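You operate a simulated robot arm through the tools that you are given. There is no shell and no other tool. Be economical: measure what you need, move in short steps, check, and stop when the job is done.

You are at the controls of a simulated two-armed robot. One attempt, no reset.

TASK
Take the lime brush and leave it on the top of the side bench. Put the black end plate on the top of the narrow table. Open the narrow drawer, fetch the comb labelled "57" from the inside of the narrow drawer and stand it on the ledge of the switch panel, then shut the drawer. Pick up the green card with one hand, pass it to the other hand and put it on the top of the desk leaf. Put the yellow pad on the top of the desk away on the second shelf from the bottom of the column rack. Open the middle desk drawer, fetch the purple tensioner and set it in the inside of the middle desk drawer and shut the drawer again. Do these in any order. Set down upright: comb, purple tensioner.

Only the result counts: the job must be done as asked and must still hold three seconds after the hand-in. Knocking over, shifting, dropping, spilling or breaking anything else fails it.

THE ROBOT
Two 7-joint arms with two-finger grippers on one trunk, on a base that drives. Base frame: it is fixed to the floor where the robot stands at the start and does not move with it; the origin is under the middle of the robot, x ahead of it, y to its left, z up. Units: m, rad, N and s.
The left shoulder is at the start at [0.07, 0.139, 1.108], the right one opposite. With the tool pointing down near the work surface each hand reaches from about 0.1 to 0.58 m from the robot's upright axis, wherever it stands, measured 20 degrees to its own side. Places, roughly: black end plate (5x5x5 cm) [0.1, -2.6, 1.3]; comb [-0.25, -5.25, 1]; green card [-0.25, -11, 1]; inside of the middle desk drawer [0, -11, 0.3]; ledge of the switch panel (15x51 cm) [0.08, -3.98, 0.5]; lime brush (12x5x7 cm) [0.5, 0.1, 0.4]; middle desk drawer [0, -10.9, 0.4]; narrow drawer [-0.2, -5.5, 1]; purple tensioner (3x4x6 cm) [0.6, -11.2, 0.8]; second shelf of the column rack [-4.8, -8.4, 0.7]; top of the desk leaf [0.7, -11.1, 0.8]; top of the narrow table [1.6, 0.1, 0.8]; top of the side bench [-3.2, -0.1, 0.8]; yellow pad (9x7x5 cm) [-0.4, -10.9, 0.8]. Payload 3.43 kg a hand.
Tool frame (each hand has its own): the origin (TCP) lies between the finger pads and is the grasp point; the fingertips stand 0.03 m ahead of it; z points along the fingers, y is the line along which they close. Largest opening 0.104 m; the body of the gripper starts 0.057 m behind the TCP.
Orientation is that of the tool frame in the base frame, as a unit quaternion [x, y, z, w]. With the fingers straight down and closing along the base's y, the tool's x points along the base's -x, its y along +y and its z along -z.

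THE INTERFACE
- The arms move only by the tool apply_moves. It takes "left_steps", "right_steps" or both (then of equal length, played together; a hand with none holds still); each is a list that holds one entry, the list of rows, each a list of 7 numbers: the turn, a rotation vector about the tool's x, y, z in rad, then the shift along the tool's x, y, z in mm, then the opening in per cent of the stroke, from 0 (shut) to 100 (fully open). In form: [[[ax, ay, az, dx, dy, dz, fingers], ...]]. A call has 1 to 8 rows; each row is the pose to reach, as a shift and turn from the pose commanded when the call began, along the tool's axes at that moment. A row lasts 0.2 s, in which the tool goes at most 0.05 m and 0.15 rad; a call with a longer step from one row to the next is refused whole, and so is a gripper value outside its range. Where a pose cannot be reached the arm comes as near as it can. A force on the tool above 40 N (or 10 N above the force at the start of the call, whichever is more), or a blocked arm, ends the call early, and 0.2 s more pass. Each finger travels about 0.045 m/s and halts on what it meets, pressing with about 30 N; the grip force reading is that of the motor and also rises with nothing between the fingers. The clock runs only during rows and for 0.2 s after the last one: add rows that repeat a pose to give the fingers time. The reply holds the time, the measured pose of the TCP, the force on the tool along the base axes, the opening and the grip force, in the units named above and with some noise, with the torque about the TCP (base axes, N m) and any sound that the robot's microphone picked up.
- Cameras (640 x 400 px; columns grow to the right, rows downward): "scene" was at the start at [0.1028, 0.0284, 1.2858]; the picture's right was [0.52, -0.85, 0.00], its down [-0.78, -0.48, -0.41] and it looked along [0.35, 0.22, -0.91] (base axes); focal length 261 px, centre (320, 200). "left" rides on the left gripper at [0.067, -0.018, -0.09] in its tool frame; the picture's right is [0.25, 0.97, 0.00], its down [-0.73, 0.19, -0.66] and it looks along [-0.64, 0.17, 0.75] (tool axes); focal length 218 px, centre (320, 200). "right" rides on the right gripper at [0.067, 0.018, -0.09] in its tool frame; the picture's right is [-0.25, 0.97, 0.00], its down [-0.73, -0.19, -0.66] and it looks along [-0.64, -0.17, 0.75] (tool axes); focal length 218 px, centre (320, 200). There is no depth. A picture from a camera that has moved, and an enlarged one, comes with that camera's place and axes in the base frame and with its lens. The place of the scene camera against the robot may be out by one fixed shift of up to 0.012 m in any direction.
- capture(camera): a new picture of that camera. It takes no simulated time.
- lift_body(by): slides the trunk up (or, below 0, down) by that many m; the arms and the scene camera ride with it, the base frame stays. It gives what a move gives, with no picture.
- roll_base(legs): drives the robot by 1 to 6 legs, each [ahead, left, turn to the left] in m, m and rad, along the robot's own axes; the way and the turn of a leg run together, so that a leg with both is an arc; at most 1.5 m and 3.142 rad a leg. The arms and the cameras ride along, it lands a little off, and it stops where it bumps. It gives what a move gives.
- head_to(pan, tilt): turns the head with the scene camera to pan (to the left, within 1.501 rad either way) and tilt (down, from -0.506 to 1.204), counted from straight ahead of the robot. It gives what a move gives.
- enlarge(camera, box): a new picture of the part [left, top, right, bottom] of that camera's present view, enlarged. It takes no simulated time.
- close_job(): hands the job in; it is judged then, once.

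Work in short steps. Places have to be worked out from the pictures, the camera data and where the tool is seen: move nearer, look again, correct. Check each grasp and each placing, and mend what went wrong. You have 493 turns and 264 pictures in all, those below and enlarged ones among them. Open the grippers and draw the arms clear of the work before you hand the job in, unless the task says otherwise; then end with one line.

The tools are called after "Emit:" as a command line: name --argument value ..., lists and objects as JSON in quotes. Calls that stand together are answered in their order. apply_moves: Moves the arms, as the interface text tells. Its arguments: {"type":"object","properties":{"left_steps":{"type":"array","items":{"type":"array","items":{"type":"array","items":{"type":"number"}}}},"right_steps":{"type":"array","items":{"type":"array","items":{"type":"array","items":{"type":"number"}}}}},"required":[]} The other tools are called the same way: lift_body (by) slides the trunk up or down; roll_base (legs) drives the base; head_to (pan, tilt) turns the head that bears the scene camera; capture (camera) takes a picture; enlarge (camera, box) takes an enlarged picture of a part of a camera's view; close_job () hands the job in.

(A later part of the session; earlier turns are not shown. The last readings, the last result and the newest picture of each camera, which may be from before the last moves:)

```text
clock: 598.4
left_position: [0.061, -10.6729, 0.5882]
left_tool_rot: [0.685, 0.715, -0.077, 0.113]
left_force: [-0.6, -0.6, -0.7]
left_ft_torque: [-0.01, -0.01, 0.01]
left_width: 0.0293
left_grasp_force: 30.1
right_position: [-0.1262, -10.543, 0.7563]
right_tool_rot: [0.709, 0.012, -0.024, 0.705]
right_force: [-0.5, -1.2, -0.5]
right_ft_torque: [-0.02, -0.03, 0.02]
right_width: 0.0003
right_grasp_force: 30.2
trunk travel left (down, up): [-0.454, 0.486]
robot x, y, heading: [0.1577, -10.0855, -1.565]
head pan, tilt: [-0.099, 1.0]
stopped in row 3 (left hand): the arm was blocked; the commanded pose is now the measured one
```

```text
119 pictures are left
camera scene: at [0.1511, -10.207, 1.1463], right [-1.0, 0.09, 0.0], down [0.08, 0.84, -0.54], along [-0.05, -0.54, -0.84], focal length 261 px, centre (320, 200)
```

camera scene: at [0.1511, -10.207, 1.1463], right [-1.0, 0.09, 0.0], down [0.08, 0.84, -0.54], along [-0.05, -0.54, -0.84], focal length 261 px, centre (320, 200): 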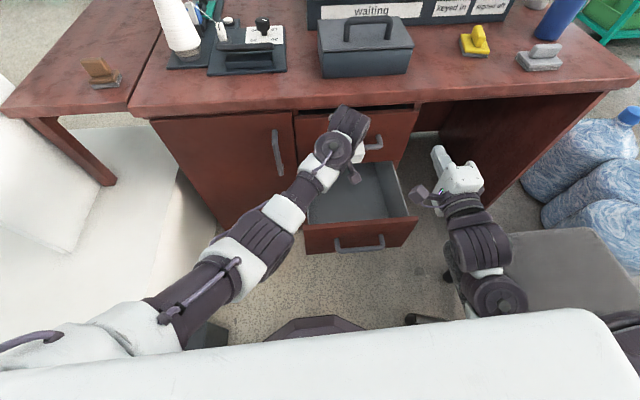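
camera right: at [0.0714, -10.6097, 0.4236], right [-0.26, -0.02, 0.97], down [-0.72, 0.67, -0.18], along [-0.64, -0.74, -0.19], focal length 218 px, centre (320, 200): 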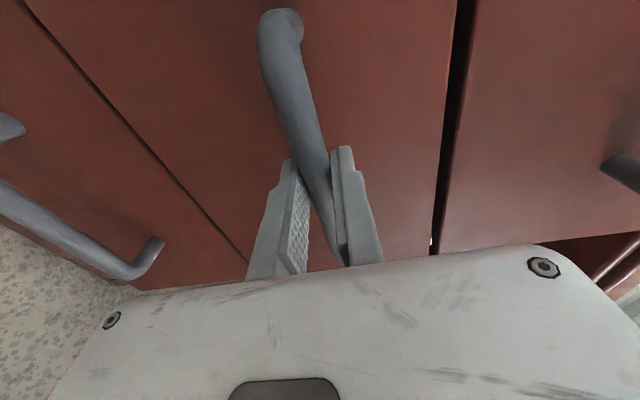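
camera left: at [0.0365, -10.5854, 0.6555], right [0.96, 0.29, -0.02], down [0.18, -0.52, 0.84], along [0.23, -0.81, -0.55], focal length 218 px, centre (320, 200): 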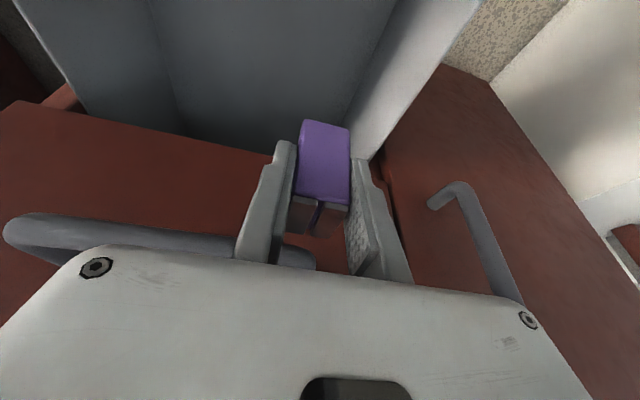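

The left fingers met the upper drawer's handle. I back off 45 mm in y, straighten, then shift across to x≈0.02.

Emit:
apply_moves --left_steps '[[[0.02, 0, 0.01, 20, 4, -10, 10], [0.057, 0.002, 0.032, 41, 4, -21, 10], [0.057, 0.002, 0.032, 41, -20, -21, 10], [0.057, 0.002, 0.032, 41, -45, -21, 10], [0.057, 0.002, 0.032, 41, -45, -21, 10]]]'

Emit:
capture --camera "left"

```text
clock: 599.8
left_position: [0.0573, -10.6454, 0.576]
left_tool_rot: [0.687, 0.713, -0.073, 0.119]
left_force: [0.2, 0.1, -0.7]
left_ft_torque: [0.03, 0.04, 0.02]
left_width: 0.0291
left_grasp_force: 30.1
right_position: [-0.1269, -10.5428, 0.7562]
right_tool_rot: [0.708, 0.011, -0.023, 0.705]
right_force: [0.4, 0.3, 0.4]
right_ft_torque: [0.03, 0.0, 0.01]
right_width: 0.0
right_grasp_force: 30.1
trunk travel left (down, up): [-0.454, 0.486]
robot x, y, heading: [0.1539, -10.0818, -1.562]
head pan, tilt: [-0.099, 1.0]
stopped in row 5 (left hand): the arm was blocked; the commanded pose is now the measured one
```

```text
118 pictures are left
camera left: at [0.032, -10.5575, 0.6428], right [0.96, 0.29, -0.01], down [0.17, -0.52, 0.84], along [0.23, -0.81, -0.54], focal length 218 px, centre (320, 200)
```

left: 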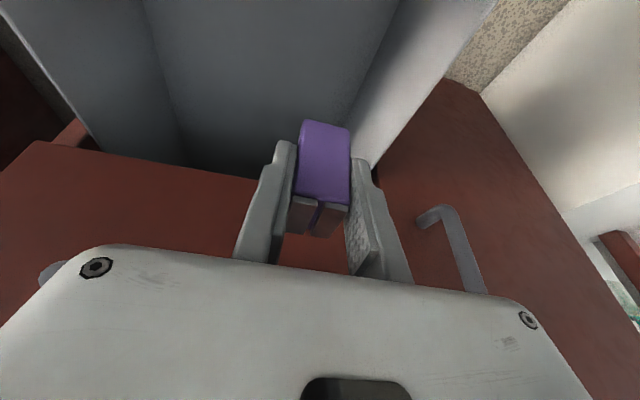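

It seems the arm cannot cross further, but at x≈0.057 the gripper still clears the side wall (x≈0.13). I lower here by trunk 0.12 m.

Emit:
lift_body --by -0.08

Emit:
capture --camera "left"

Emit:
capture --camera "scene"

```text
clock: 600.9
left_position: [0.0569, -10.6449, 0.4957]
left_tool_rot: [0.687, 0.713, -0.073, 0.117]
left_force: [-0.1, 0.5, -1.7]
left_ft_torque: [0.02, 0.01, 0.02]
left_width: 0.0293
left_grasp_force: 30.1
right_position: [-0.1261, -10.5429, 0.6759]
right_tool_rot: [0.708, 0.012, -0.024, 0.706]
right_force: [0.0, -0.4, -0.2]
right_ft_torque: [-0.02, -0.03, 0.0]
right_width: 0.0
right_grasp_force: 30.0
trunk travel left (down, up): [-0.374, 0.566]
robot x, y, heading: [0.1561, -10.0825, -1.566]
head pan, tilt: [-0.099, 1.0]
```

```text
117 pictures are left
camera left: at [0.0315, -10.5568, 0.5629], right [0.96, 0.29, -0.01], down [0.17, -0.52, 0.84], along [0.23, -0.8, -0.55], focal length 218 px, centre (320, 200)
```

left: 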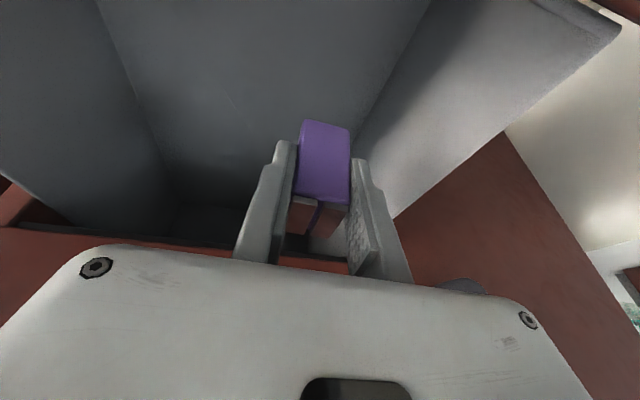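

```text
116 pictures are left
camera scene: at [0.151, -10.2066, 1.0664], right [-1.0, 0.09, 0.0], down [0.08, 0.84, -0.54], along [-0.05, -0.54, -0.84], focal length 261 px, centre (320, 200)
```

scene: 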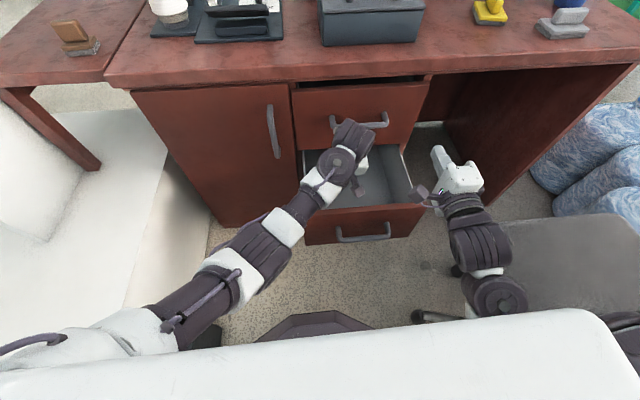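

Drawer floor reads z≈0.325. I lower 50 mm more, then push 30 mm deeper so the hand's rear clears the drawer front.

Emit:
lift_body --by -0.05

Emit:
apply_moves --left_steps '[[[0, 0, 0, -14, 0, 4, 10], [0, 0, 0, -28, 0, 8, 10], [0, 0, 0, -28, 0, 8, 10]]]'

Emit:
capture --camera "left"

```text
clock: 601.8
left_position: [0.0555, -10.6448, 0.4447]
left_tool_rot: [0.687, 0.714, -0.072, 0.118]
left_force: [-0.1, -0.7, -0.3]
left_ft_torque: [0.03, 0.01, -0.02]
left_width: 0.0289
left_grasp_force: 29.9
right_position: [-0.1267, -10.5434, 0.626]
right_tool_rot: [0.708, 0.011, -0.025, 0.706]
right_force: [-0.3, 0.2, 0.5]
right_ft_torque: [0.01, 0.03, 0.02]
right_width: 0.0004
right_grasp_force: 29.5
trunk travel left (down, up): [-0.324, 0.616]
robot x, y, heading: [0.1561, -10.0855, -1.563]
head pan, tilt: [-0.099, 1.0]
```

```text
clock: 602.6
left_position: [0.0629, -10.6756, 0.4417]
left_tool_rot: [0.685, 0.715, -0.07, 0.12]
left_force: [0.7, 0.0, -1.0]
left_ft_torque: [0.01, -0.01, 0.03]
left_width: 0.0293
left_grasp_force: 29.7
right_position: [-0.1261, -10.543, 0.6269]
right_tool_rot: [0.708, 0.011, -0.024, 0.706]
right_force: [-0.6, -0.2, -0.4]
right_ft_torque: [-0.01, 0.0, 0.0]
right_width: 0.0
right_grasp_force: 30.1
trunk travel left (down, up): [-0.324, 0.616]
robot x, y, heading: [0.1565, -10.0834, -1.561]
head pan, tilt: [-0.099, 1.0]
```

```text
115 pictures are left
camera left: at [0.0374, -10.5872, 0.5095], right [0.96, 0.29, 0.0], down [0.16, -0.52, 0.84], along [0.24, -0.8, -0.54], focal length 218 px, centre (320, 200)
```

left: 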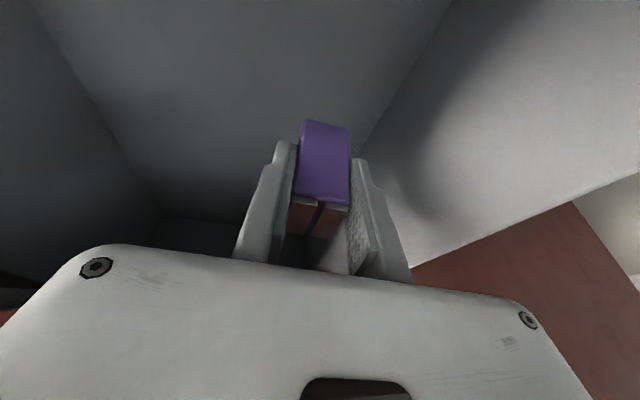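

I lower by arm 45 mm, then in small steps until contact.

Emit:
apply_moves --left_steps '[[[0, 0, 0, 4, -4, 15, 10], [0, 0, 0, 8, -8, 30, 10], [0, 0, 0, 12, -8, 44, 10]]]'

Emit:
apply_moves --left_steps '[[[0, 0, 0, 1, 0, 5, 10], [0, 0, 0, 3, 0, 10, 10]]]'

```text
clock: 603.6
left_position: [0.0802, -10.687, 0.3947]
left_tool_rot: [0.677, 0.721, -0.065, 0.133]
left_force: [0.3, 0.7, -0.3]
left_ft_torque: [-0.01, -0.01, 0.0]
left_width: 0.0292
left_grasp_force: 30.2
right_position: [-0.1271, -10.5433, 0.6254]
right_tool_rot: [0.708, 0.011, -0.024, 0.705]
right_force: [-0.6, -0.2, 1.1]
right_ft_torque: [-0.01, -0.05, 0.01]
right_width: 0.0001
right_grasp_force: 30.0
trunk travel left (down, up): [-0.324, 0.616]
robot x, y, heading: [0.1521, -10.0892, -1.565]
head pan, tilt: [-0.099, 1.0]
stopped in row 3 (left hand): the arm was blocked; the commanded pose is now the measured one
```

```text
clock: 604.2
left_position: [0.0848, -10.689, 0.3823]
left_tool_rot: [0.676, 0.722, -0.063, 0.134]
left_force: [0.2, 0.7, -1.6]
left_ft_torque: [0.05, 0.02, 0.01]
left_width: 0.0288
left_grasp_force: 29.3
right_position: [-0.126, -10.5441, 0.6262]
right_tool_rot: [0.708, 0.012, -0.024, 0.706]
right_force: [0.2, -0.3, 0.8]
right_ft_torque: [-0.01, 0.03, 0.0]
right_width: 0.0002
right_grasp_force: 30.2
trunk travel left (down, up): [-0.324, 0.616]
robot x, y, heading: [0.1577, -10.0916, -1.565]
head pan, tilt: [-0.099, 1.0]
```

The arm is being pushed in +x; I look at what it touches.

Emit:
capture --camera "scene"

Emit:
capture --camera "left"

Emit:
capture --camera "right"

```text
114 pictures are left
camera scene: at [0.151, -10.2069, 1.0163], right [-1.0, 0.09, 0.0], down [0.08, 0.84, -0.54], along [-0.05, -0.54, -0.84], focal length 261 px, centre (320, 200)
```

scene: 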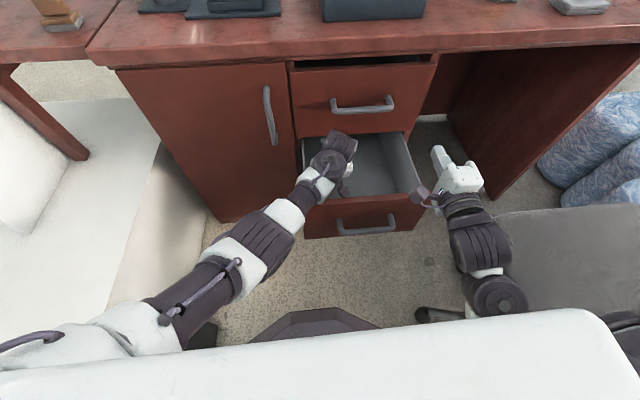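

```text
113 pictures are left
camera left: at [0.0551, -10.6011, 0.4481], right [0.95, 0.32, 0.02], down [0.15, -0.51, 0.85], along [0.28, -0.8, -0.53], focal length 218 px, centre (320, 200)
```

left: 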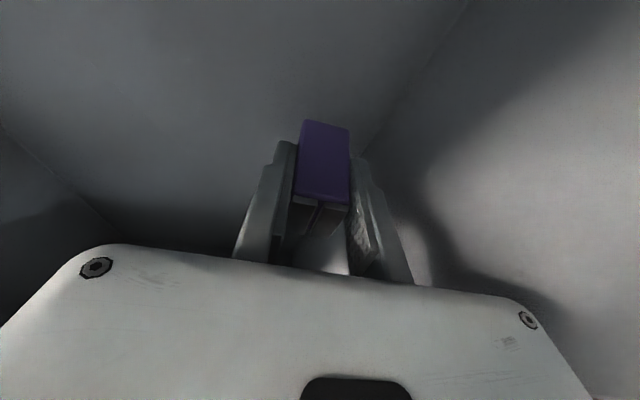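

```text
112 pictures are left
camera right: at [-0.0564, -10.4547, 0.6409], right [-0.2, 0.0, 0.98], down [-0.73, 0.67, -0.15], along [-0.66, -0.74, -0.14], focal length 218 px, centre (320, 200)
```

right: 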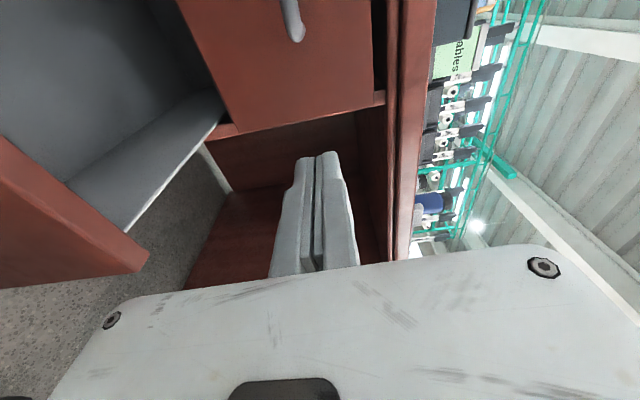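

The tensioner is about 1 cm above the drawer floor and leans only ~6°. I lower by trunk in small steps.

Emit:
lift_body --by -0.01

Emit:
lift_body --by -0.006

```text
clock: 604.8
left_position: [0.0847, -10.6881, 0.3715]
left_tool_rot: [0.676, 0.722, -0.063, 0.134]
left_force: [-0.2, -0.2, -0.6]
left_ft_torque: [0.03, 0.01, 0.0]
left_width: 0.029
left_grasp_force: 30.3
right_position: [-0.1263, -10.5428, 0.6154]
right_tool_rot: [0.708, 0.012, -0.025, 0.706]
right_force: [0.4, -0.3, 0.6]
right_ft_torque: [-0.02, 0.02, 0.02]
right_width: 0.0
right_grasp_force: 30.4
trunk travel left (down, up): [-0.314, 0.626]
robot x, y, heading: [0.1595, -10.0835, -1.564]
head pan, tilt: [-0.099, 1.0]
```

```text
clock: 605.4
left_position: [0.085, -10.6878, 0.3664]
left_tool_rot: [0.677, 0.721, -0.064, 0.134]
left_force: [-1.2, -0.2, -0.7]
left_ft_torque: [0.03, -0.01, 0.01]
left_width: 0.0292
left_grasp_force: 30.4
right_position: [-0.1267, -10.5433, 0.6095]
right_tool_rot: [0.709, 0.012, -0.024, 0.705]
right_force: [-0.6, 0.4, 0.6]
right_ft_torque: [0.0, -0.01, 0.0]
right_width: 0.0
right_grasp_force: 30.1
trunk travel left (down, up): [-0.308, 0.632]
robot x, y, heading: [0.1552, -10.0831, -1.565]
head pan, tilt: [-0.099, 1.0]
```

No contact yet; continue.

Emit:
lift_body --by -0.006

Emit:
lift_body --by -0.006

Emit:
lift_body --by -0.006

```text
clock: 605.9
left_position: [0.0841, -10.687, 0.3584]
left_tool_rot: [0.677, 0.721, -0.063, 0.134]
left_force: [0.4, -0.7, -0.8]
left_ft_torque: [0.05, 0.0, 0.0]
left_width: 0.0292
left_grasp_force: 30.0
right_position: [-0.1261, -10.5441, 0.6035]
right_tool_rot: [0.708, 0.01, -0.024, 0.706]
right_force: [0.0, -0.1, -0.5]
right_ft_torque: [-0.01, 0.01, -0.01]
right_width: 0.0001
right_grasp_force: 30.4
trunk travel left (down, up): [-0.302, 0.638]
robot x, y, heading: [0.1538, -10.0834, -1.569]
head pan, tilt: [-0.099, 1.0]
```

```text
clock: 606.5
left_position: [0.0854, -10.6882, 0.3547]
left_tool_rot: [0.677, 0.721, -0.062, 0.134]
left_force: [0.6, 0.7, -1.3]
left_ft_torque: [0.03, -0.02, 0.02]
left_width: 0.0291
left_grasp_force: 29.5
right_position: [-0.1267, -10.5428, 0.5976]
right_tool_rot: [0.707, 0.012, -0.024, 0.706]
right_force: [0.3, -0.4, 0.1]
right_ft_torque: [-0.01, -0.01, -0.01]
right_width: 0.0001
right_grasp_force: 29.9
trunk travel left (down, up): [-0.296, 0.644]
robot x, y, heading: [0.1556, -10.0831, -1.565]
head pan, tilt: [-0.099, 1.0]
```

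```text
clock: 607.0
left_position: [0.0857, -10.6894, 0.348]
left_tool_rot: [0.677, 0.721, -0.062, 0.134]
left_force: [-0.3, -0.1, -0.9]
left_ft_torque: [0.0, 0.0, -0.01]
left_width: 0.0292
left_grasp_force: 29.9
right_position: [-0.1269, -10.543, 0.5924]
right_tool_rot: [0.708, 0.012, -0.024, 0.706]
right_force: [-0.8, 0.4, -0.4]
right_ft_torque: [0.04, 0.02, -0.01]
right_width: 0.0
right_grasp_force: 29.7
trunk travel left (down, up): [-0.29, 0.65]
robot x, y, heading: [0.156, -10.0865, -1.566]
head pan, tilt: [-0.099, 1.0]
```

Still none; I look at the gap with the left camera.

Emit:
capture --camera "left"

Emit:
enlarge --camera "scene" --box '[270, 110, 450, 250]'

```text
111 pictures are left
camera left: at [0.0553, -10.6005, 0.4135], right [0.95, 0.32, 0.02], down [0.15, -0.51, 0.85], along [0.28, -0.8, -0.53], focal length 218 px, centre (320, 200)
```

left: 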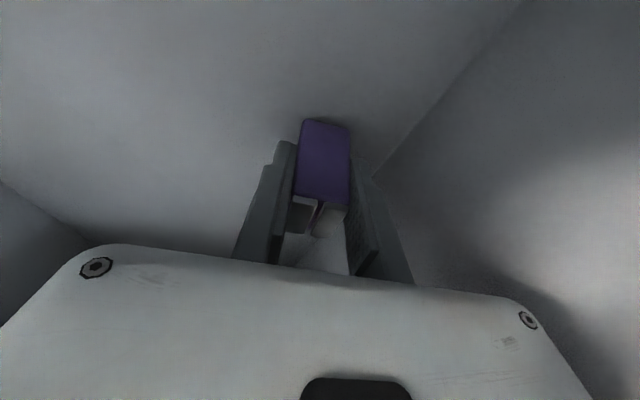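

```text
2.86 times, centred on (360, 180) of scene
camera zoom: at [0.151, -10.2067, 0.9823], right [-1.0, 0.09, 0.0], down [0.08, 0.84, -0.54], along [-0.05, -0.54, -0.84], focal length 747 px, centre (206, 257)
```

zoom: 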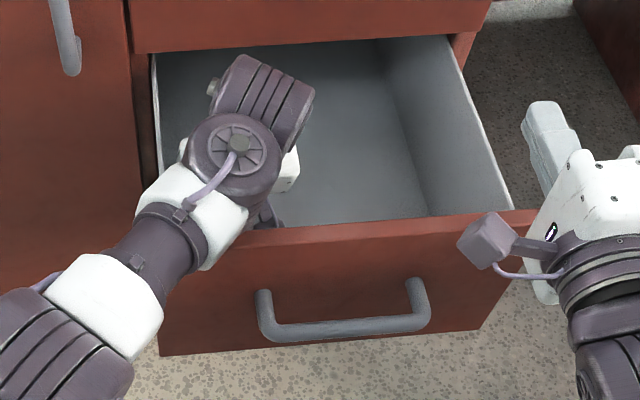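

Bottom ≈0.31, floor ≈0.30 by estimate. Two more small steps.

Emit:
lift_body --by -0.005

Emit:
lift_body --by -0.005

Emit:
lift_body --by -0.005

```text
clock: 607.6
left_position: [0.0845, -10.6877, 0.3433]
left_tool_rot: [0.677, 0.721, -0.064, 0.134]
left_force: [-0.5, 0.0, -1.6]
left_ft_torque: [0.02, 0.01, 0.01]
left_width: 0.0291
left_grasp_force: 30.3
right_position: [-0.126, -10.543, 0.5872]
right_tool_rot: [0.708, 0.012, -0.024, 0.705]
right_force: [0.4, -0.2, -1.2]
right_ft_torque: [-0.01, 0.03, -0.03]
right_width: 0.0
right_grasp_force: 30.2
trunk travel left (down, up): [-0.285, 0.655]
robot x, y, heading: [0.1525, -10.0835, -1.569]
head pan, tilt: [-0.099, 1.0]
```

```text
clock: 608.1
left_position: [0.0847, -10.6884, 0.3438]
left_tool_rot: [0.676, 0.721, -0.068, 0.137]
left_force: [0.6, 0.5, -1.8]
left_ft_torque: [0.0, 0.03, 0.0]
left_width: 0.0293
left_grasp_force: 29.6
right_position: [-0.1253, -10.54, 0.5851]
right_tool_rot: [0.706, 0.012, -0.024, 0.708]
right_force: [-0.6, 0.9, 0.4]
right_ft_torque: [0.0, -0.02, 0.0]
right_width: 0.0
right_grasp_force: 29.9
trunk travel left (down, up): [-0.28, 0.66]
robot x, y, heading: [0.1532, -10.0829, -1.569]
head pan, tilt: [-0.099, 1.0]
```

```text
clock: 608.6
left_position: [0.0836, -10.69, 0.3455]
left_tool_rot: [0.675, 0.721, -0.074, 0.137]
left_force: [0.0, -0.3, -1.8]
left_ft_torque: [0.03, -0.01, 0.01]
left_width: 0.0292
left_grasp_force: 30.0
right_position: [-0.1247, -10.5402, 0.5823]
right_tool_rot: [0.705, 0.012, -0.025, 0.708]
right_force: [0.1, -0.2, -0.1]
right_ft_torque: [-0.04, 0.0, 0.02]
right_width: 0.0
right_grasp_force: 30.0
trunk travel left (down, up): [-0.275, 0.665]
robot x, y, heading: [0.1546, -10.0849, -1.566]
head pan, tilt: [-0.099, 1.0]
```

The hand stopped descending without tool force: the wrist rests on the drawer front. I raise 8 mm to free it and zoom on the tensioner's foot.

Emit:
lift_body --by 0.01

Emit:
enlarge --camera "left" --box '[240, 60, 440, 220]'

```text
clock: 609.2
left_position: [0.0827, -10.6902, 0.3458]
left_tool_rot: [0.676, 0.721, -0.065, 0.135]
left_force: [0.1, -0.4, -0.6]
left_ft_torque: [-0.01, 0.0, 0.0]
left_width: 0.0292
left_grasp_force: 30.1
right_position: [-0.1261, -10.543, 0.5864]
right_tool_rot: [0.708, 0.011, -0.024, 0.705]
right_force: [0.9, 0.4, 0.2]
right_ft_torque: [-0.02, 0.0, 0.01]
right_width: 0.0
right_grasp_force: 30.5
trunk travel left (down, up): [-0.285, 0.655]
robot x, y, heading: [0.1561, -10.085, -1.565]
head pan, tilt: [-0.099, 1.0]
```

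```text
2.50 times, centred on (340, 140) of left
camera zoom: at [0.0534, -10.6024, 0.4106], right [0.95, 0.32, 0.01], down [0.15, -0.5, 0.85], along [0.28, -0.8, -0.53], focal length 546 px, centre (270, 350)
```

zoom: 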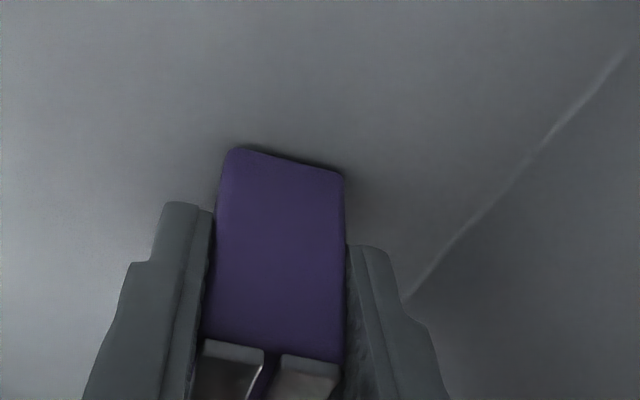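

The contact shadow is right under it, a few mm gap at most. I try to take out the small lean first.

Emit:
apply_moves --left_steps '[[[0.04, 0, 0.02, 0, 0, 0, 10], [0.08, 0.01, 0.03, 0, 0, 0, 10], [0.1, 0.01, 0.04, 0, 0, 0, 10]]]'

Emit:
enlarge --camera "left" --box '[240, 60, 440, 220]'

```text
clock: 610.0
left_position: [0.0851, -10.6906, 0.3457]
left_tool_rot: [0.697, 0.704, -0.095, 0.099]
left_force: [0.3, -0.6, -0.6]
left_ft_torque: [0.02, -0.01, 0.01]
left_width: 0.0291
left_grasp_force: 30.1
right_position: [-0.1274, -10.5431, 0.587]
right_tool_rot: [0.708, 0.011, -0.024, 0.706]
right_force: [0.7, 0.4, -0.2]
right_ft_torque: [0.0, -0.01, -0.01]
right_width: 0.0001
right_grasp_force: 30.3
trunk travel left (down, up): [-0.285, 0.655]
robot x, y, heading: [0.157, -10.0852, -1.566]
head pan, tilt: [-0.099, 1.0]
```

```text
2.50 times, centred on (340, 140) of left
camera zoom: at [0.0665, -10.6018, 0.4139], right [0.97, 0.25, -0.06], down [0.19, -0.52, 0.83], along [0.18, -0.81, -0.55], focal length 546 px, centre (270, 350)
```

zoom: 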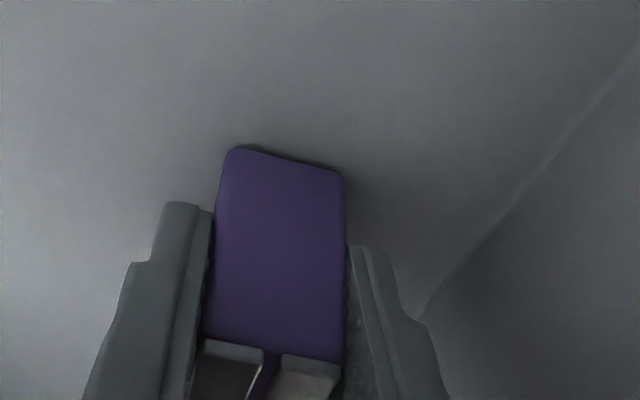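

Upright again. I lower a bit more.

Emit:
lift_body --by -0.006

Emit:
lift_body --by -0.006

```text
clock: 610.6
left_position: [0.0843, -10.6909, 0.3428]
left_tool_rot: [0.697, 0.704, -0.097, 0.101]
left_force: [0.0, -0.7, -0.7]
left_ft_torque: [0.0, 0.01, -0.02]
left_width: 0.0292
left_grasp_force: 29.7
right_position: [-0.1246, -10.542, 0.5842]
right_tool_rot: [0.707, 0.012, -0.024, 0.707]
right_force: [0.2, -0.3, 0.6]
right_ft_torque: [0.0, 0.02, 0.01]
right_width: 0.0001
right_grasp_force: 29.9
trunk travel left (down, up): [-0.279, 0.661]
robot x, y, heading: [0.1587, -10.0842, -1.566]
head pan, tilt: [-0.099, 1.0]
```

```text
clock: 611.1
left_position: [0.0834, -10.6902, 0.3445]
left_tool_rot: [0.696, 0.703, -0.104, 0.103]
left_force: [0.3, 0.1, -1.2]
left_ft_torque: [0.02, 0.01, 0.0]
left_width: 0.0292
left_grasp_force: 29.7
right_position: [-0.1263, -10.5391, 0.5806]
right_tool_rot: [0.705, 0.013, -0.025, 0.709]
right_force: [0.5, -1.0, 0.0]
right_ft_torque: [0.0, -0.03, 0.01]
right_width: 0.0
right_grasp_force: 30.0
trunk travel left (down, up): [-0.273, 0.667]
robot x, y, heading: [0.1557, -10.0838, -1.562]
head pan, tilt: [-0.099, 1.0]
```

I unload the wrist and release here; the remaining drop is only millimetres.

Emit:
lift_body --by 0.008

Emit:
apply_moves --left_steps '[[[0, 0, 0, 0, 0, 0, 24], [0, 0, 0, 0, 0, 0, 28], [0, 0, 0, 0, 0, 0, 34], [0, 0, 0, 0, 0, 0, 40], [0, 0, 0, 0, 0, 0, 40]]]'

Emit:
capture --camera "left"

```text
clock: 611.7
left_position: [0.0856, -10.6908, 0.3425]
left_tool_rot: [0.696, 0.704, -0.097, 0.099]
left_force: [-0.1, 0.3, -0.6]
left_ft_torque: [-0.01, 0.01, -0.02]
left_width: 0.0292
left_grasp_force: 30.1
right_position: [-0.1266, -10.542, 0.5839]
right_tool_rot: [0.707, 0.013, -0.024, 0.706]
right_force: [-0.5, -0.3, 0.0]
right_ft_torque: [0.02, 0.0, 0.02]
right_width: 0.0001
right_grasp_force: 29.9
trunk travel left (down, up): [-0.281, 0.659]
robot x, y, heading: [0.1542, -10.0836, -1.57]
head pan, tilt: [-0.099, 1.0]
```

```text
clock: 612.9
left_position: [0.0854, -10.6904, 0.3429]
left_tool_rot: [0.697, 0.703, -0.096, 0.101]
left_force: [-1.0, 0.1, 0.1]
left_ft_torque: [0.02, 0.01, -0.02]
left_width: 0.0415
left_grasp_force: 0.1
right_position: [-0.1264, -10.5408, 0.5843]
right_tool_rot: [0.708, 0.011, -0.024, 0.706]
right_force: [-0.1, -0.3, -0.7]
right_ft_torque: [0.04, 0.03, -0.01]
right_width: 0.0002
right_grasp_force: 30.7
trunk travel left (down, up): [-0.281, 0.659]
robot x, y, heading: [0.1584, -10.0866, -1.564]
head pan, tilt: [-0.099, 1.0]
```

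```text
107 pictures are left
camera left: at [0.0664, -10.6009, 0.4104], right [0.97, 0.25, -0.06], down [0.19, -0.52, 0.83], along [0.18, -0.82, -0.55], focal length 218 px, centre (320, 200)
```

left: 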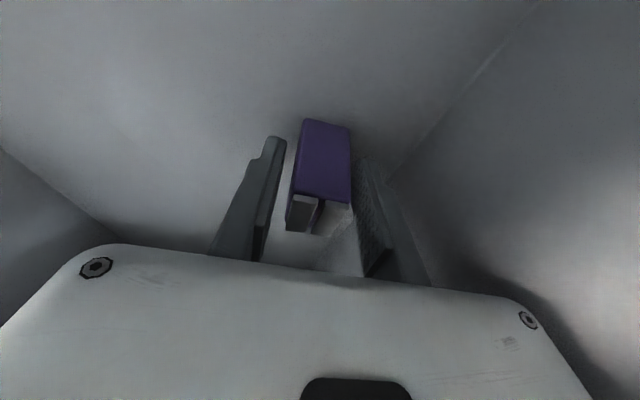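

It stands free between the fingers, closer to the +x finger. I shift 5 mm and lift the trunk straight up.

Emit:
apply_moves --left_steps '[[[0, 0, 0, 0, 5, 0, 42], [0, 0, 0, 0, 5, 0, 42]]]'

Emit:
lift_body --by 0.12

Emit:
capture --camera "left"

```text
clock: 613.5
left_position: [0.0868, -10.6885, 0.3438]
left_tool_rot: [0.697, 0.703, -0.096, 0.099]
left_force: [0.4, -0.5, 0.3]
left_ft_torque: [-0.03, -0.01, 0.03]
left_width: 0.0436
left_grasp_force: 0.2
right_position: [-0.126, -10.542, 0.5834]
right_tool_rot: [0.708, 0.011, -0.024, 0.705]
right_force: [0.6, -0.2, 0.0]
right_ft_torque: [-0.02, 0.0, 0.03]
right_width: 0.0
right_grasp_force: 29.9
trunk travel left (down, up): [-0.281, 0.659]
robot x, y, heading: [0.156, -10.0833, -1.568]
head pan, tilt: [-0.099, 1.0]
```

```text
clock: 615.0
left_position: [0.0867, -10.6878, 0.4583]
left_tool_rot: [0.698, 0.704, -0.094, 0.096]
left_force: [-0.1, -0.2, 0.6]
left_ft_torque: [-0.02, 0.01, 0.0]
left_width: 0.0438
left_grasp_force: 0.1
right_position: [-0.126, -10.5434, 0.7028]
right_tool_rot: [0.708, 0.011, -0.024, 0.706]
right_force: [0.9, -0.1, -0.1]
right_ft_torque: [-0.02, 0.0, -0.03]
right_width: 0.0
right_grasp_force: 29.9
trunk travel left (down, up): [-0.401, 0.539]
robot x, y, heading: [0.1547, -10.0859, -1.562]
head pan, tilt: [-0.099, 1.0]
```

```text
106 pictures are left
camera left: at [0.0691, -10.5987, 0.5282], right [0.97, 0.25, -0.06], down [0.19, -0.53, 0.83], along [0.17, -0.81, -0.56], focal length 218 px, centre (320, 200)
```

left: 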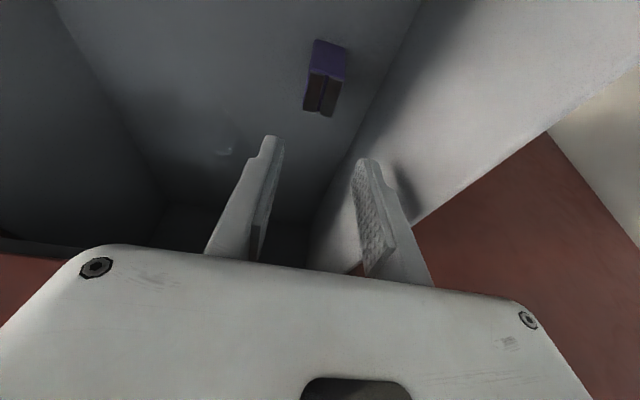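

The tensioner stands upright in the drawer. I pull the left hand back 50 mm, clear of the upper handle, then raise and move it aside.

Emit:
apply_moves --left_steps '[[[0, 0, 0, 20, 0, -20, 42], [0, 0, 0, 48, 0, -30, 42], [0, 0, 0, 48, 0, -30, 42]]]'

Emit:
lift_body --by 0.1

Emit:
apply_moves --left_steps '[[[0, 0, 0, 0, 45, 0, 42], [0, 0, 0, 0, 90, 0, 42], [0, 0, 0, 20, 130, 0, 42], [0, 0, 0, 50, 165, -10, 42], [0, 0, 0, 80, 190, -20, 42], [0, 0, 0, 80, 190, -20, 42]]]'

Emit:
capture --camera "scene"

```text
clock: 615.8
left_position: [0.0817, -10.6299, 0.4778]
left_tool_rot: [0.7, 0.702, -0.096, 0.092]
left_force: [-0.2, 0.3, -0.1]
left_ft_torque: [0.0, -0.01, -0.02]
left_width: 0.0437
left_grasp_force: 0.0
right_position: [-0.127, -10.5435, 0.7029]
right_tool_rot: [0.708, 0.012, -0.023, 0.706]
right_force: [-0.1, -0.4, -0.2]
right_ft_torque: [0.01, -0.05, 0.0]
right_width: 0.0
right_grasp_force: 30.0
trunk travel left (down, up): [-0.401, 0.539]
robot x, y, heading: [0.1548, -10.0854, -1.569]
head pan, tilt: [-0.099, 1.0]
```

```text
clock: 617.1
left_position: [0.0822, -10.631, 0.577]
left_tool_rot: [0.7, 0.702, -0.096, 0.093]
left_force: [-0.7, -0.4, 0.8]
left_ft_torque: [0.0, 0.01, 0.0]
left_width: 0.0437
left_grasp_force: 0.0
right_position: [-0.126, -10.5435, 0.8028]
right_tool_rot: [0.708, 0.011, -0.023, 0.705]
right_force: [0.3, 0.3, 0.7]
right_ft_torque: [0.01, 0.02, -0.01]
right_width: 0.0001
right_grasp_force: 30.4
trunk travel left (down, up): [-0.501, 0.439]
robot x, y, heading: [0.1573, -10.0826, -1.565]
head pan, tilt: [-0.099, 1.0]
```

```text
clock: 618.5
left_position: [0.2724, -10.5486, 0.5741]
left_tool_rot: [0.699, 0.702, -0.096, 0.093]
left_force: [0.6, -0.5, -0.6]
left_ft_torque: [-0.04, -0.02, -0.02]
left_width: 0.0439
left_grasp_force: 0.1
right_position: [-0.1272, -10.5425, 0.8032]
right_tool_rot: [0.708, 0.012, -0.024, 0.705]
right_force: [0.1, 0.8, 0.1]
right_ft_torque: [0.0, 0.0, 0.03]
right_width: 0.0
right_grasp_force: 29.7
trunk travel left (down, up): [-0.501, 0.439]
robot x, y, heading: [0.1556, -10.0859, -1.561]
head pan, tilt: [-0.099, 1.0]
```

```text
105 pictures are left
camera scene: at [0.1508, -10.2071, 1.1933], right [-1.0, 0.09, 0.0], down [0.08, 0.84, -0.54], along [-0.05, -0.54, -0.84], focal length 261 px, centre (320, 200)
```

scene: 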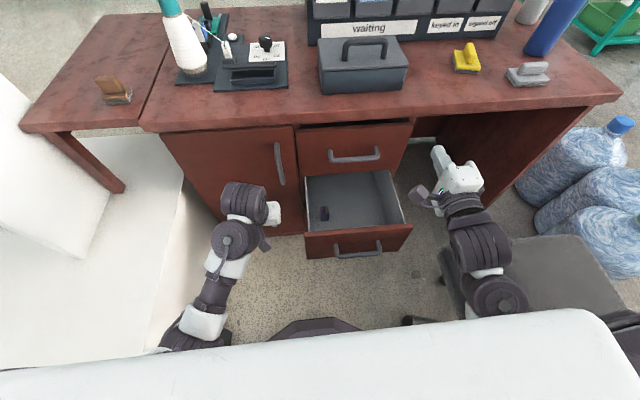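

Now I shut the drawer with the right hand as a poker: back off, shift it in line with the drawer, and lower to z≈0.45.

Emit:
roll_base --legs '[[-0.15, 0, 0]]'

Emit:
apply_moves --right_steps '[[[0, 0, 0, 35, 0, 0, 0], [0, 0, 0, 70, 0, 0, 0], [0, 0, 0, 105, 0, 0, 0], [0, 0, 0, 105, 0, 0, 0]]]'

Emit:
lift_body --by -0.35

Emit:
capture --camera "scene"

```text
clock: 619.9
left_position: [0.2706, -10.3971, 0.5752]
left_tool_rot: [0.699, 0.702, -0.096, 0.094]
left_force: [0.3, -0.2, 0.1]
left_ft_torque: [0.02, -0.01, 0.04]
left_width: 0.0437
left_grasp_force: 0.1
right_position: [-0.1264, -10.3915, 0.8038]
right_tool_rot: [0.708, 0.012, -0.023, 0.706]
right_force: [0.1, 0.5, 1.0]
right_ft_torque: [0.02, -0.01, -0.04]
right_width: 0.0001
right_grasp_force: 30.1
trunk travel left (down, up): [-0.501, 0.439]
robot x, y, heading: [0.1576, -9.9328, -1.567]
head pan, tilt: [-0.099, 1.0]
```

```text
clock: 620.9
left_position: [0.2701, -10.3983, 0.5745]
left_tool_rot: [0.699, 0.702, -0.096, 0.094]
left_force: [0.5, 0.1, 0.3]
left_ft_torque: [-0.01, -0.01, 0.02]
left_width: 0.0437
left_grasp_force: 0.1
right_position: [-0.0262, -10.3969, 0.7994]
right_tool_rot: [0.706, 0.023, -0.031, 0.707]
right_force: [0.3, 0.1, -0.8]
right_ft_torque: [-0.02, -0.01, -0.02]
right_width: 0.0002
right_grasp_force: 30.0
trunk travel left (down, up): [-0.501, 0.439]
robot x, y, heading: [0.1562, -9.9361, -1.564]
head pan, tilt: [-0.099, 1.0]
```

```text
clock: 624.3
left_position: [0.2702, -10.3982, 0.2235]
left_tool_rot: [0.699, 0.702, -0.096, 0.094]
left_force: [-0.4, -0.2, -0.7]
left_ft_torque: [-0.01, 0.01, 0.03]
left_width: 0.0435
left_grasp_force: 0.1
right_position: [-0.0234, -10.3947, 0.4475]
right_tool_rot: [0.708, 0.022, -0.029, 0.705]
right_force: [0.5, 0.2, 0.1]
right_ft_torque: [-0.02, -0.01, -0.04]
right_width: 0.0
right_grasp_force: 29.7
trunk travel left (down, up): [-0.151, 0.789]
robot x, y, heading: [0.1532, -9.9348, -1.566]
head pan, tilt: [-0.099, 1.0]
```

```text
104 pictures are left
camera scene: at [0.1502, -10.0561, 0.8434], right [-1.0, 0.09, 0.0], down [0.08, 0.84, -0.54], along [-0.05, -0.54, -0.84], focal length 261 px, centre (320, 200)
```

scene: 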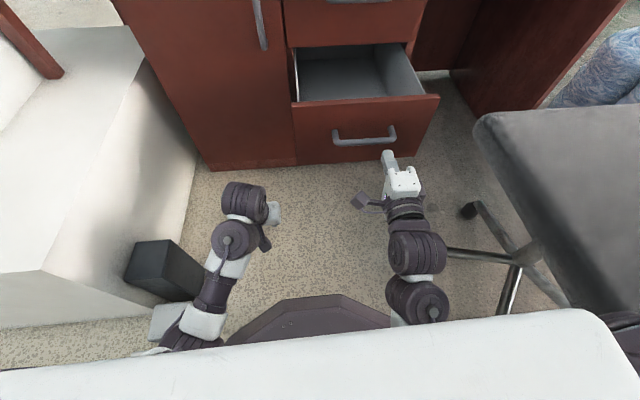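

In position. I roll ahead 0.11 m and then push with the arm.

Emit:
roll_base --legs '[[0.11, 0, 0]]'

Emit:
apply_moves --right_steps '[[[0, 0, 0, 0, 0, 25, 0], [0, 0, 0, 0, 0, 50, 0], [0, 0, 0, 0, 0, 75, 0], [0, 0, 0, 0, 0, 100, 0], [0, 0, 0, 0, 0, 125, 0], [0, 0, 0, 0, 0, 150, 0]]]'

Emit:
capture --camera "scene"

```text
clock: 625.5
left_position: [0.2705, -10.5056, 0.2229]
left_tool_rot: [0.699, 0.702, -0.095, 0.094]
left_force: [0.1, 0.7, -0.4]
left_ft_torque: [0.0, 0.01, -0.02]
left_width: 0.0435
left_grasp_force: 0.1
right_position: [-0.023, -10.504, 0.4471]
right_tool_rot: [0.708, 0.022, -0.03, 0.706]
right_force: [0.5, 0.2, -0.7]
right_ft_torque: [-0.03, 0.0, 0.01]
right_width: 0.0005
right_grasp_force: 30.0
trunk travel left (down, up): [-0.151, 0.789]
robot x, y, heading: [0.1565, -10.0444, -1.565]
head pan, tilt: [-0.099, 1.0]
```

```text
clock: 626.9
left_position: [0.2703, -10.5059, 0.2233]
left_tool_rot: [0.699, 0.702, -0.095, 0.093]
left_force: [-0.2, 0.1, 0.4]
left_ft_torque: [-0.01, 0.0, 0.0]
left_width: 0.0436
left_grasp_force: 0.1
right_position: [-0.0249, -10.6535, 0.4466]
right_tool_rot: [0.707, 0.022, -0.03, 0.706]
right_force: [-0.3, -0.1, -0.2]
right_ft_torque: [0.0, -0.01, -0.03]
right_width: 0.0
right_grasp_force: 34.7
trunk travel left (down, up): [-0.151, 0.789]
robot x, y, heading: [0.1561, -10.0425, -1.567]
head pan, tilt: [-0.099, 1.0]
```

```text
103 pictures are left
camera scene: at [0.1506, -10.1651, 0.8428], right [-1.0, 0.1, 0.0], down [0.08, 0.84, -0.54], along [-0.05, -0.54, -0.84], focal length 261 px, centre (320, 200)
```

scene: 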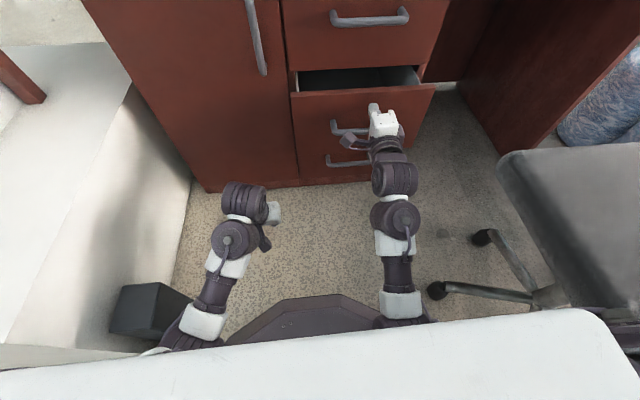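

Drawer mostly closed; push on.

Emit:
apply_moves --right_steps '[[[0, 0, 0, 0, 0, 20, 0], [0, 0, 0, 0, 0, 40, 0], [0, 0, 0, 0, 0, 60, 0], [0, 0, 0, 0, 0, 75, 0]]]'

Emit:
capture --camera "scene"

```text
clock: 627.9
left_position: [0.2709, -10.5063, 0.2237]
left_tool_rot: [0.7, 0.702, -0.095, 0.094]
left_force: [0.4, 0.4, 0.1]
left_ft_torque: [0.01, -0.04, -0.01]
left_width: 0.0436
left_grasp_force: 0.1
right_position: [-0.0249, -10.7304, 0.4468]
right_tool_rot: [0.708, 0.021, -0.029, 0.705]
right_force: [0.2, -0.1, 0.1]
right_ft_torque: [0.02, 0.01, -0.01]
right_width: 0.0003
right_grasp_force: 34.7
trunk travel left (down, up): [-0.151, 0.789]
robot x, y, heading: [0.1597, -10.0424, -1.567]
head pan, tilt: [-0.099, 1.0]
```

```text
102 pictures are left
camera scene: at [0.1506, -10.1651, 0.8433], right [-1.0, 0.1, 0.0], down [0.08, 0.84, -0.54], along [-0.05, -0.54, -0.84], focal length 261 px, centre (320, 200)
```

scene: 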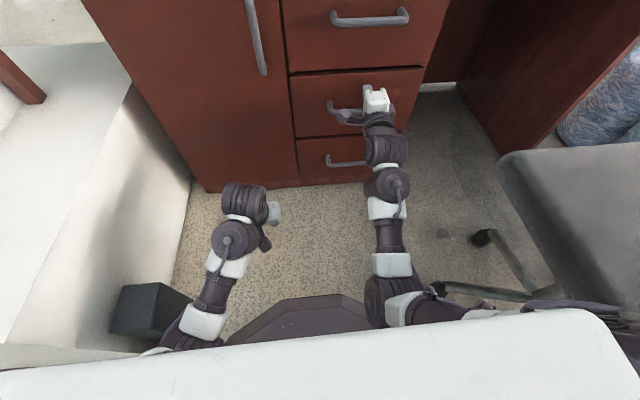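

Almost flush. A last push of up to 20 mm until resistance.

Emit:
apply_moves --right_steps '[[[0, 0, 0, 0, 0, 8, 0], [0, 0, 0, 0, 0, 16, 0], [0, 0, 0, 0, 0, 24, 0]]]'

Emit:
enlarge --camera "scene" --box '[260, 30, 460, 200]'

```text
clock: 628.4
left_position: [0.2697, -10.5056, 0.2248]
left_tool_rot: [0.7, 0.701, -0.096, 0.093]
left_force: [-0.3, 0.1, 0.2]
left_ft_torque: [0.01, -0.01, 0.01]
left_width: 0.0436
left_grasp_force: 0.1
right_position: [-0.0261, -10.7349, 0.4461]
right_tool_rot: [0.708, 0.022, -0.03, 0.706]
right_force: [0.5, 7.3, 2.6]
right_ft_torque: [-0.06, -0.12, 0.07]
right_width: 0.0059
right_grasp_force: 34.3
trunk travel left (down, up): [-0.151, 0.789]
robot x, y, heading: [0.1539, -10.0422, -1.569]
head pan, tilt: [-0.099, 1.0]
stopped in row 2 (right hand): the force on the tool passed its limit at 52 N (the readings are from after the stop); the commanded pose is now the measured one
```

```text
2.35 times, centred on (360, 115) of scene
camera zoom: at [0.1506, -10.1639, 0.8435], right [-1.0, 0.1, 0.0], down [0.08, 0.84, -0.54], along [-0.05, -0.54, -0.84], focal length 615 px, centre (226, 400)
```

zoom: 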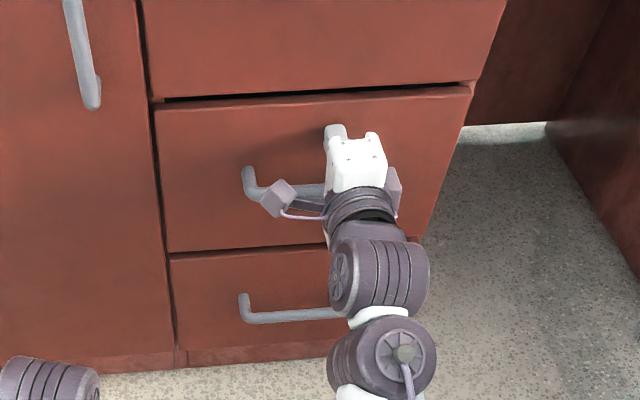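

The drawer is firmly shut. I retract the right hand straight back 0.14 m and raise the trunk.

Emit:
apply_moves --right_steps '[[[0, 0, 0, 0, 0, -35, 0], [0, 0, 0, 0, 0, -70, 0], [0, 0, 0, 0, 0, -105, 0], [0, 0, 0, 0, 0, -140, 0]]]'

Emit:
lift_body --by 0.4

Emit:
lift_body --by 0.2

Emit:
head_to --pan -0.2 --tilt 0.7

Emit:
capture --camera "scene"

```text
clock: 629.4
left_position: [0.271, -10.507, 0.2244]
left_tool_rot: [0.7, 0.702, -0.095, 0.094]
left_force: [-0.1, -1.1, 0.2]
left_ft_torque: [0.03, 0.0, 0.0]
left_width: 0.0441
left_grasp_force: 0.1
right_position: [-0.0253, -10.5984, 0.4498]
right_tool_rot: [0.707, 0.026, -0.033, 0.706]
right_force: [0.4, 1.0, -0.2]
right_ft_torque: [0.0, 0.0, -0.01]
right_width: 0.0
right_grasp_force: 34.1
trunk travel left (down, up): [-0.151, 0.789]
robot x, y, heading: [0.1537, -10.0434, -1.563]
head pan, tilt: [-0.099, 1.0]
```

```text
clock: 633.2
left_position: [0.2696, -10.5059, 0.6244]
left_tool_rot: [0.7, 0.702, -0.096, 0.094]
left_force: [-0.9, 0.6, 0.4]
left_ft_torque: [0.0, -0.02, -0.02]
left_width: 0.0436
left_grasp_force: 0.0
right_position: [-0.0237, -10.5993, 0.8476]
right_tool_rot: [0.708, 0.026, -0.033, 0.705]
right_force: [0.3, 0.0, -0.8]
right_ft_torque: [-0.03, -0.03, -0.02]
right_width: 0.0
right_grasp_force: 34.0
trunk travel left (down, up): [-0.551, 0.389]
robot x, y, heading: [0.1556, -10.0395, -1.566]
head pan, tilt: [-0.099, 1.0]
```

```text
clock: 635.4
left_position: [0.2702, -10.5064, 0.824]
left_tool_rot: [0.701, 0.7, -0.096, 0.094]
left_force: [0.8, 0.0, 1.1]
left_ft_torque: [0.03, -0.01, 0.03]
left_width: 0.0437
left_grasp_force: 0.0
right_position: [-0.0262, -10.5981, 1.0488]
right_tool_rot: [0.709, 0.025, -0.033, 0.704]
right_force: [0.1, 0.6, -1.0]
right_ft_torque: [0.02, -0.01, -0.01]
right_width: 0.0
right_grasp_force: 35.6
trunk travel left (down, up): [-0.751, 0.189]
robot x, y, heading: [0.1559, -10.0411, -1.568]
head pan, tilt: [-0.099, 1.0]
```

```text
clock: 636.2
left_position: [0.2693, -10.5057, 0.8241]
left_tool_rot: [0.7, 0.702, -0.095, 0.093]
left_force: [-0.3, 0.3, 0.6]
left_ft_torque: [0.0, 0.0, 0.02]
left_width: 0.0438
left_grasp_force: 0.0
right_position: [-0.0261, -10.5975, 1.0482]
right_tool_rot: [0.708, 0.026, -0.033, 0.705]
right_force: [-0.1, -0.2, 0.5]
right_ft_torque: [0.03, 0.01, -0.01]
right_width: 0.0
right_grasp_force: 34.5
trunk travel left (down, up): [-0.751, 0.189]
robot x, y, heading: [0.1569, -10.0419, -1.567]
head pan, tilt: [-0.201, 0.7]
```

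```text
100 pictures are left
camera scene: at [0.1406, -10.1788, 1.4666], right [-0.98, 0.2, 0.0], down [0.13, 0.63, -0.76], along [-0.15, -0.75, -0.64], focal length 261 px, centre (320, 200)
```

scene: 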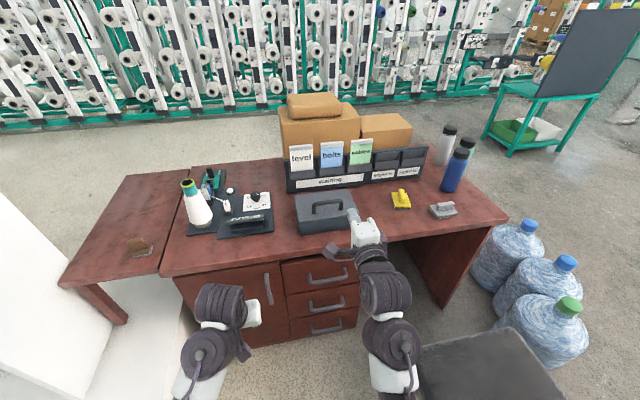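

I zoom on the card rack and pad.

Emit:
enlarge --camera "scene" --box '[270, 120, 470, 240]'

```text
3.20 times, centred on (370, 180) of scene
camera zoom: at [0.1406, -10.1788, 1.4666], right [-0.98, 0.2, 0.0], down [0.13, 0.63, -0.76], along [-0.15, -0.75, -0.64], focal length 836 px, centre (160, 264)
```

zoom: 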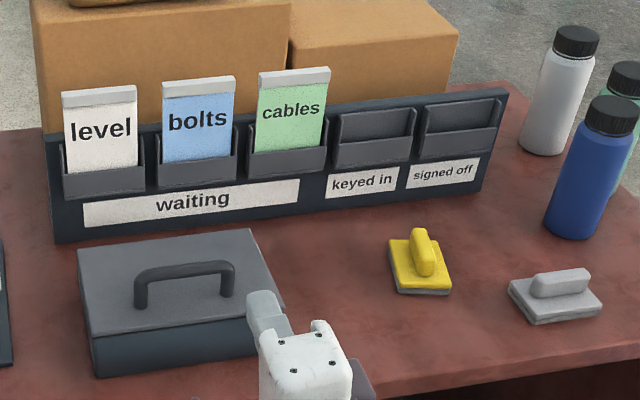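

The green "cables" card stands in the rack at about (-0.225, -11.11), top z≈0.96; pad near (-0.4, -10.9). Before going in, I turn the left hand to point sideways (handover pose) and raise it, here over free floor.

Emit:
apply_moves --left_steps '[[[0.08, 0.08, -0.08, -6, 0, -24, 60], [0.16, 0.16, -0.16, -12, 0, -48, 70], [0.24, 0.24, -0.24, -18, 0, -72, 80], [0.32, 0.32, -0.32, -24, 0, -96, 90], [0.4, 0.4, -0.4, -30, 0, -120, 100], [0.48, 0.48, -0.48, -36, 0, -144, 100], [0.56, 0.56, -0.56, -42, 0, -168, 100], [0.64, 0.64, -0.64, -48, 0, -192, 100]]]'

Emit:
apply_moves --left_steps '[[[0.08, 0.08, -0.08, 0, 0, 0, 100], [0.16, 0.16, -0.16, 0, 0, 0, 100], [0.24, 0.24, -0.24, 0, 0, 0, 100], [0.32, 0.32, -0.32, 0, 0, 0, 100], [0.4, 0.4, -0.4, 0, 0, 0, 100], [0.48, 0.48, -0.48, 0, 0, 0, 100], [0.56, 0.56, -0.56, 0, 0, 0, 100]]]'

Emit:
capture --camera "scene"

```text
clock: 637.5
left_position: [0.3082, -10.406, 0.7964]
left_tool_rot: [0.587, 0.804, -0.049, -0.082]
left_force: [-0.3, -0.6, -0.1]
left_ft_torque: [-0.02, 0.06, 0.0]
left_width: 0.1041
left_grasp_force: 0.1
left hand out of reach, approached as far as the arm can: row 2, 3, 4, 5, 6
right_position: [-0.0242, -10.5992, 1.0482]
right_tool_rot: [0.709, 0.026, -0.032, 0.704]
right_force: [1.1, 1.3, 0.6]
right_ft_torque: [0.02, 0.02, 0.0]
right_width: 0.0001
right_grasp_force: 34.9
trunk travel left (down, up): [-0.751, 0.189]
robot x, y, heading: [0.1568, -10.0452, -1.566]
head pan, tilt: [-0.201, 0.7]
stopped in row 6 (left hand): the arm was blocked; the commanded pose is now the measured one
```

```text
clock: 638.2
left_position: [0.3542, -10.3613, 0.747]
left_tool_rot: [0.5, 0.851, -0.011, -0.157]
left_force: [-0.6, -0.2, -0.5]
left_ft_torque: [-0.03, -0.02, 0.02]
left_width: 0.1041
left_grasp_force: 0.0
left hand out of reach, approached as far as the arm can: row 1, 2, 3
right_position: [-0.0259, -10.5982, 1.0473]
right_tool_rot: [0.709, 0.026, -0.033, 0.704]
right_force: [0.4, -0.2, 0.8]
right_ft_torque: [-0.04, 0.01, -0.01]
right_width: 0.0
right_grasp_force: 34.9
trunk travel left (down, up): [-0.751, 0.189]
robot x, y, heading: [0.1558, -10.0444, -1.57]
head pan, tilt: [-0.201, 0.7]
stopped in row 3 (left hand): the arm was blocked; the commanded pose is now the measured one
```

```text
98 pictures are left
camera scene: at [0.1405, -10.1782, 1.4668], right [-0.98, 0.2, 0.0], down [0.13, 0.63, -0.77], along [-0.15, -0.75, -0.64], focal length 261 px, centre (320, 200)
```

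scene: 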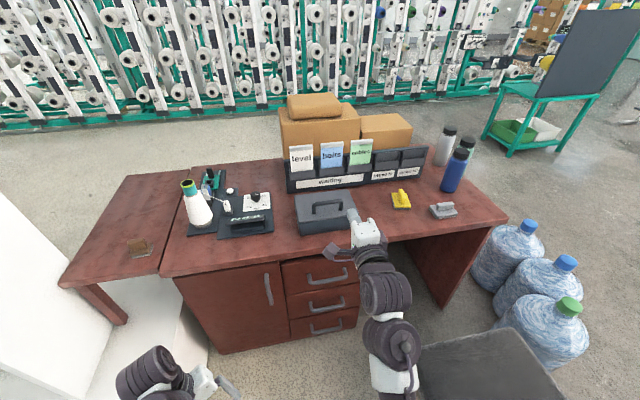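

The arm is too folded near the body. I first stretch the left hand forward and up without turning.

Emit:
apply_moves --left_steps '[[[0, 0, 0, -25, -32, -22, 100], [0, 0, 0, -49, -64, -43, 100], [0, 0, 0, -74, -96, -65, 100], [0, 0, 0, -98, -128, -87, 100], [0, 0, 0, -123, -160, -108, 100], [0, 0, 0, -123, -160, -108, 100]]]'

```text
clock: 639.6
left_position: [0.2975, -10.5609, 0.8137]
left_tool_rot: [0.5, 0.851, -0.013, -0.16]
left_force: [0.8, -0.2, 0.1]
left_ft_torque: [0.01, -0.01, -0.02]
left_width: 0.1038
left_grasp_force: 0.0
left hand out of reach, approached as far as the arm can: row 1, 2, 3, 4, 5, 6
right_position: [-0.0249, -10.5978, 1.0482]
right_tool_rot: [0.709, 0.025, -0.033, 0.704]
right_force: [0.2, -0.1, -0.4]
right_ft_torque: [0.0, 0.01, 0.0]
right_width: 0.0
right_grasp_force: 34.9
trunk travel left (down, up): [-0.751, 0.189]
robot x, y, heading: [0.1566, -10.0439, -1.565]
head pan, tilt: [-0.201, 0.7]
```

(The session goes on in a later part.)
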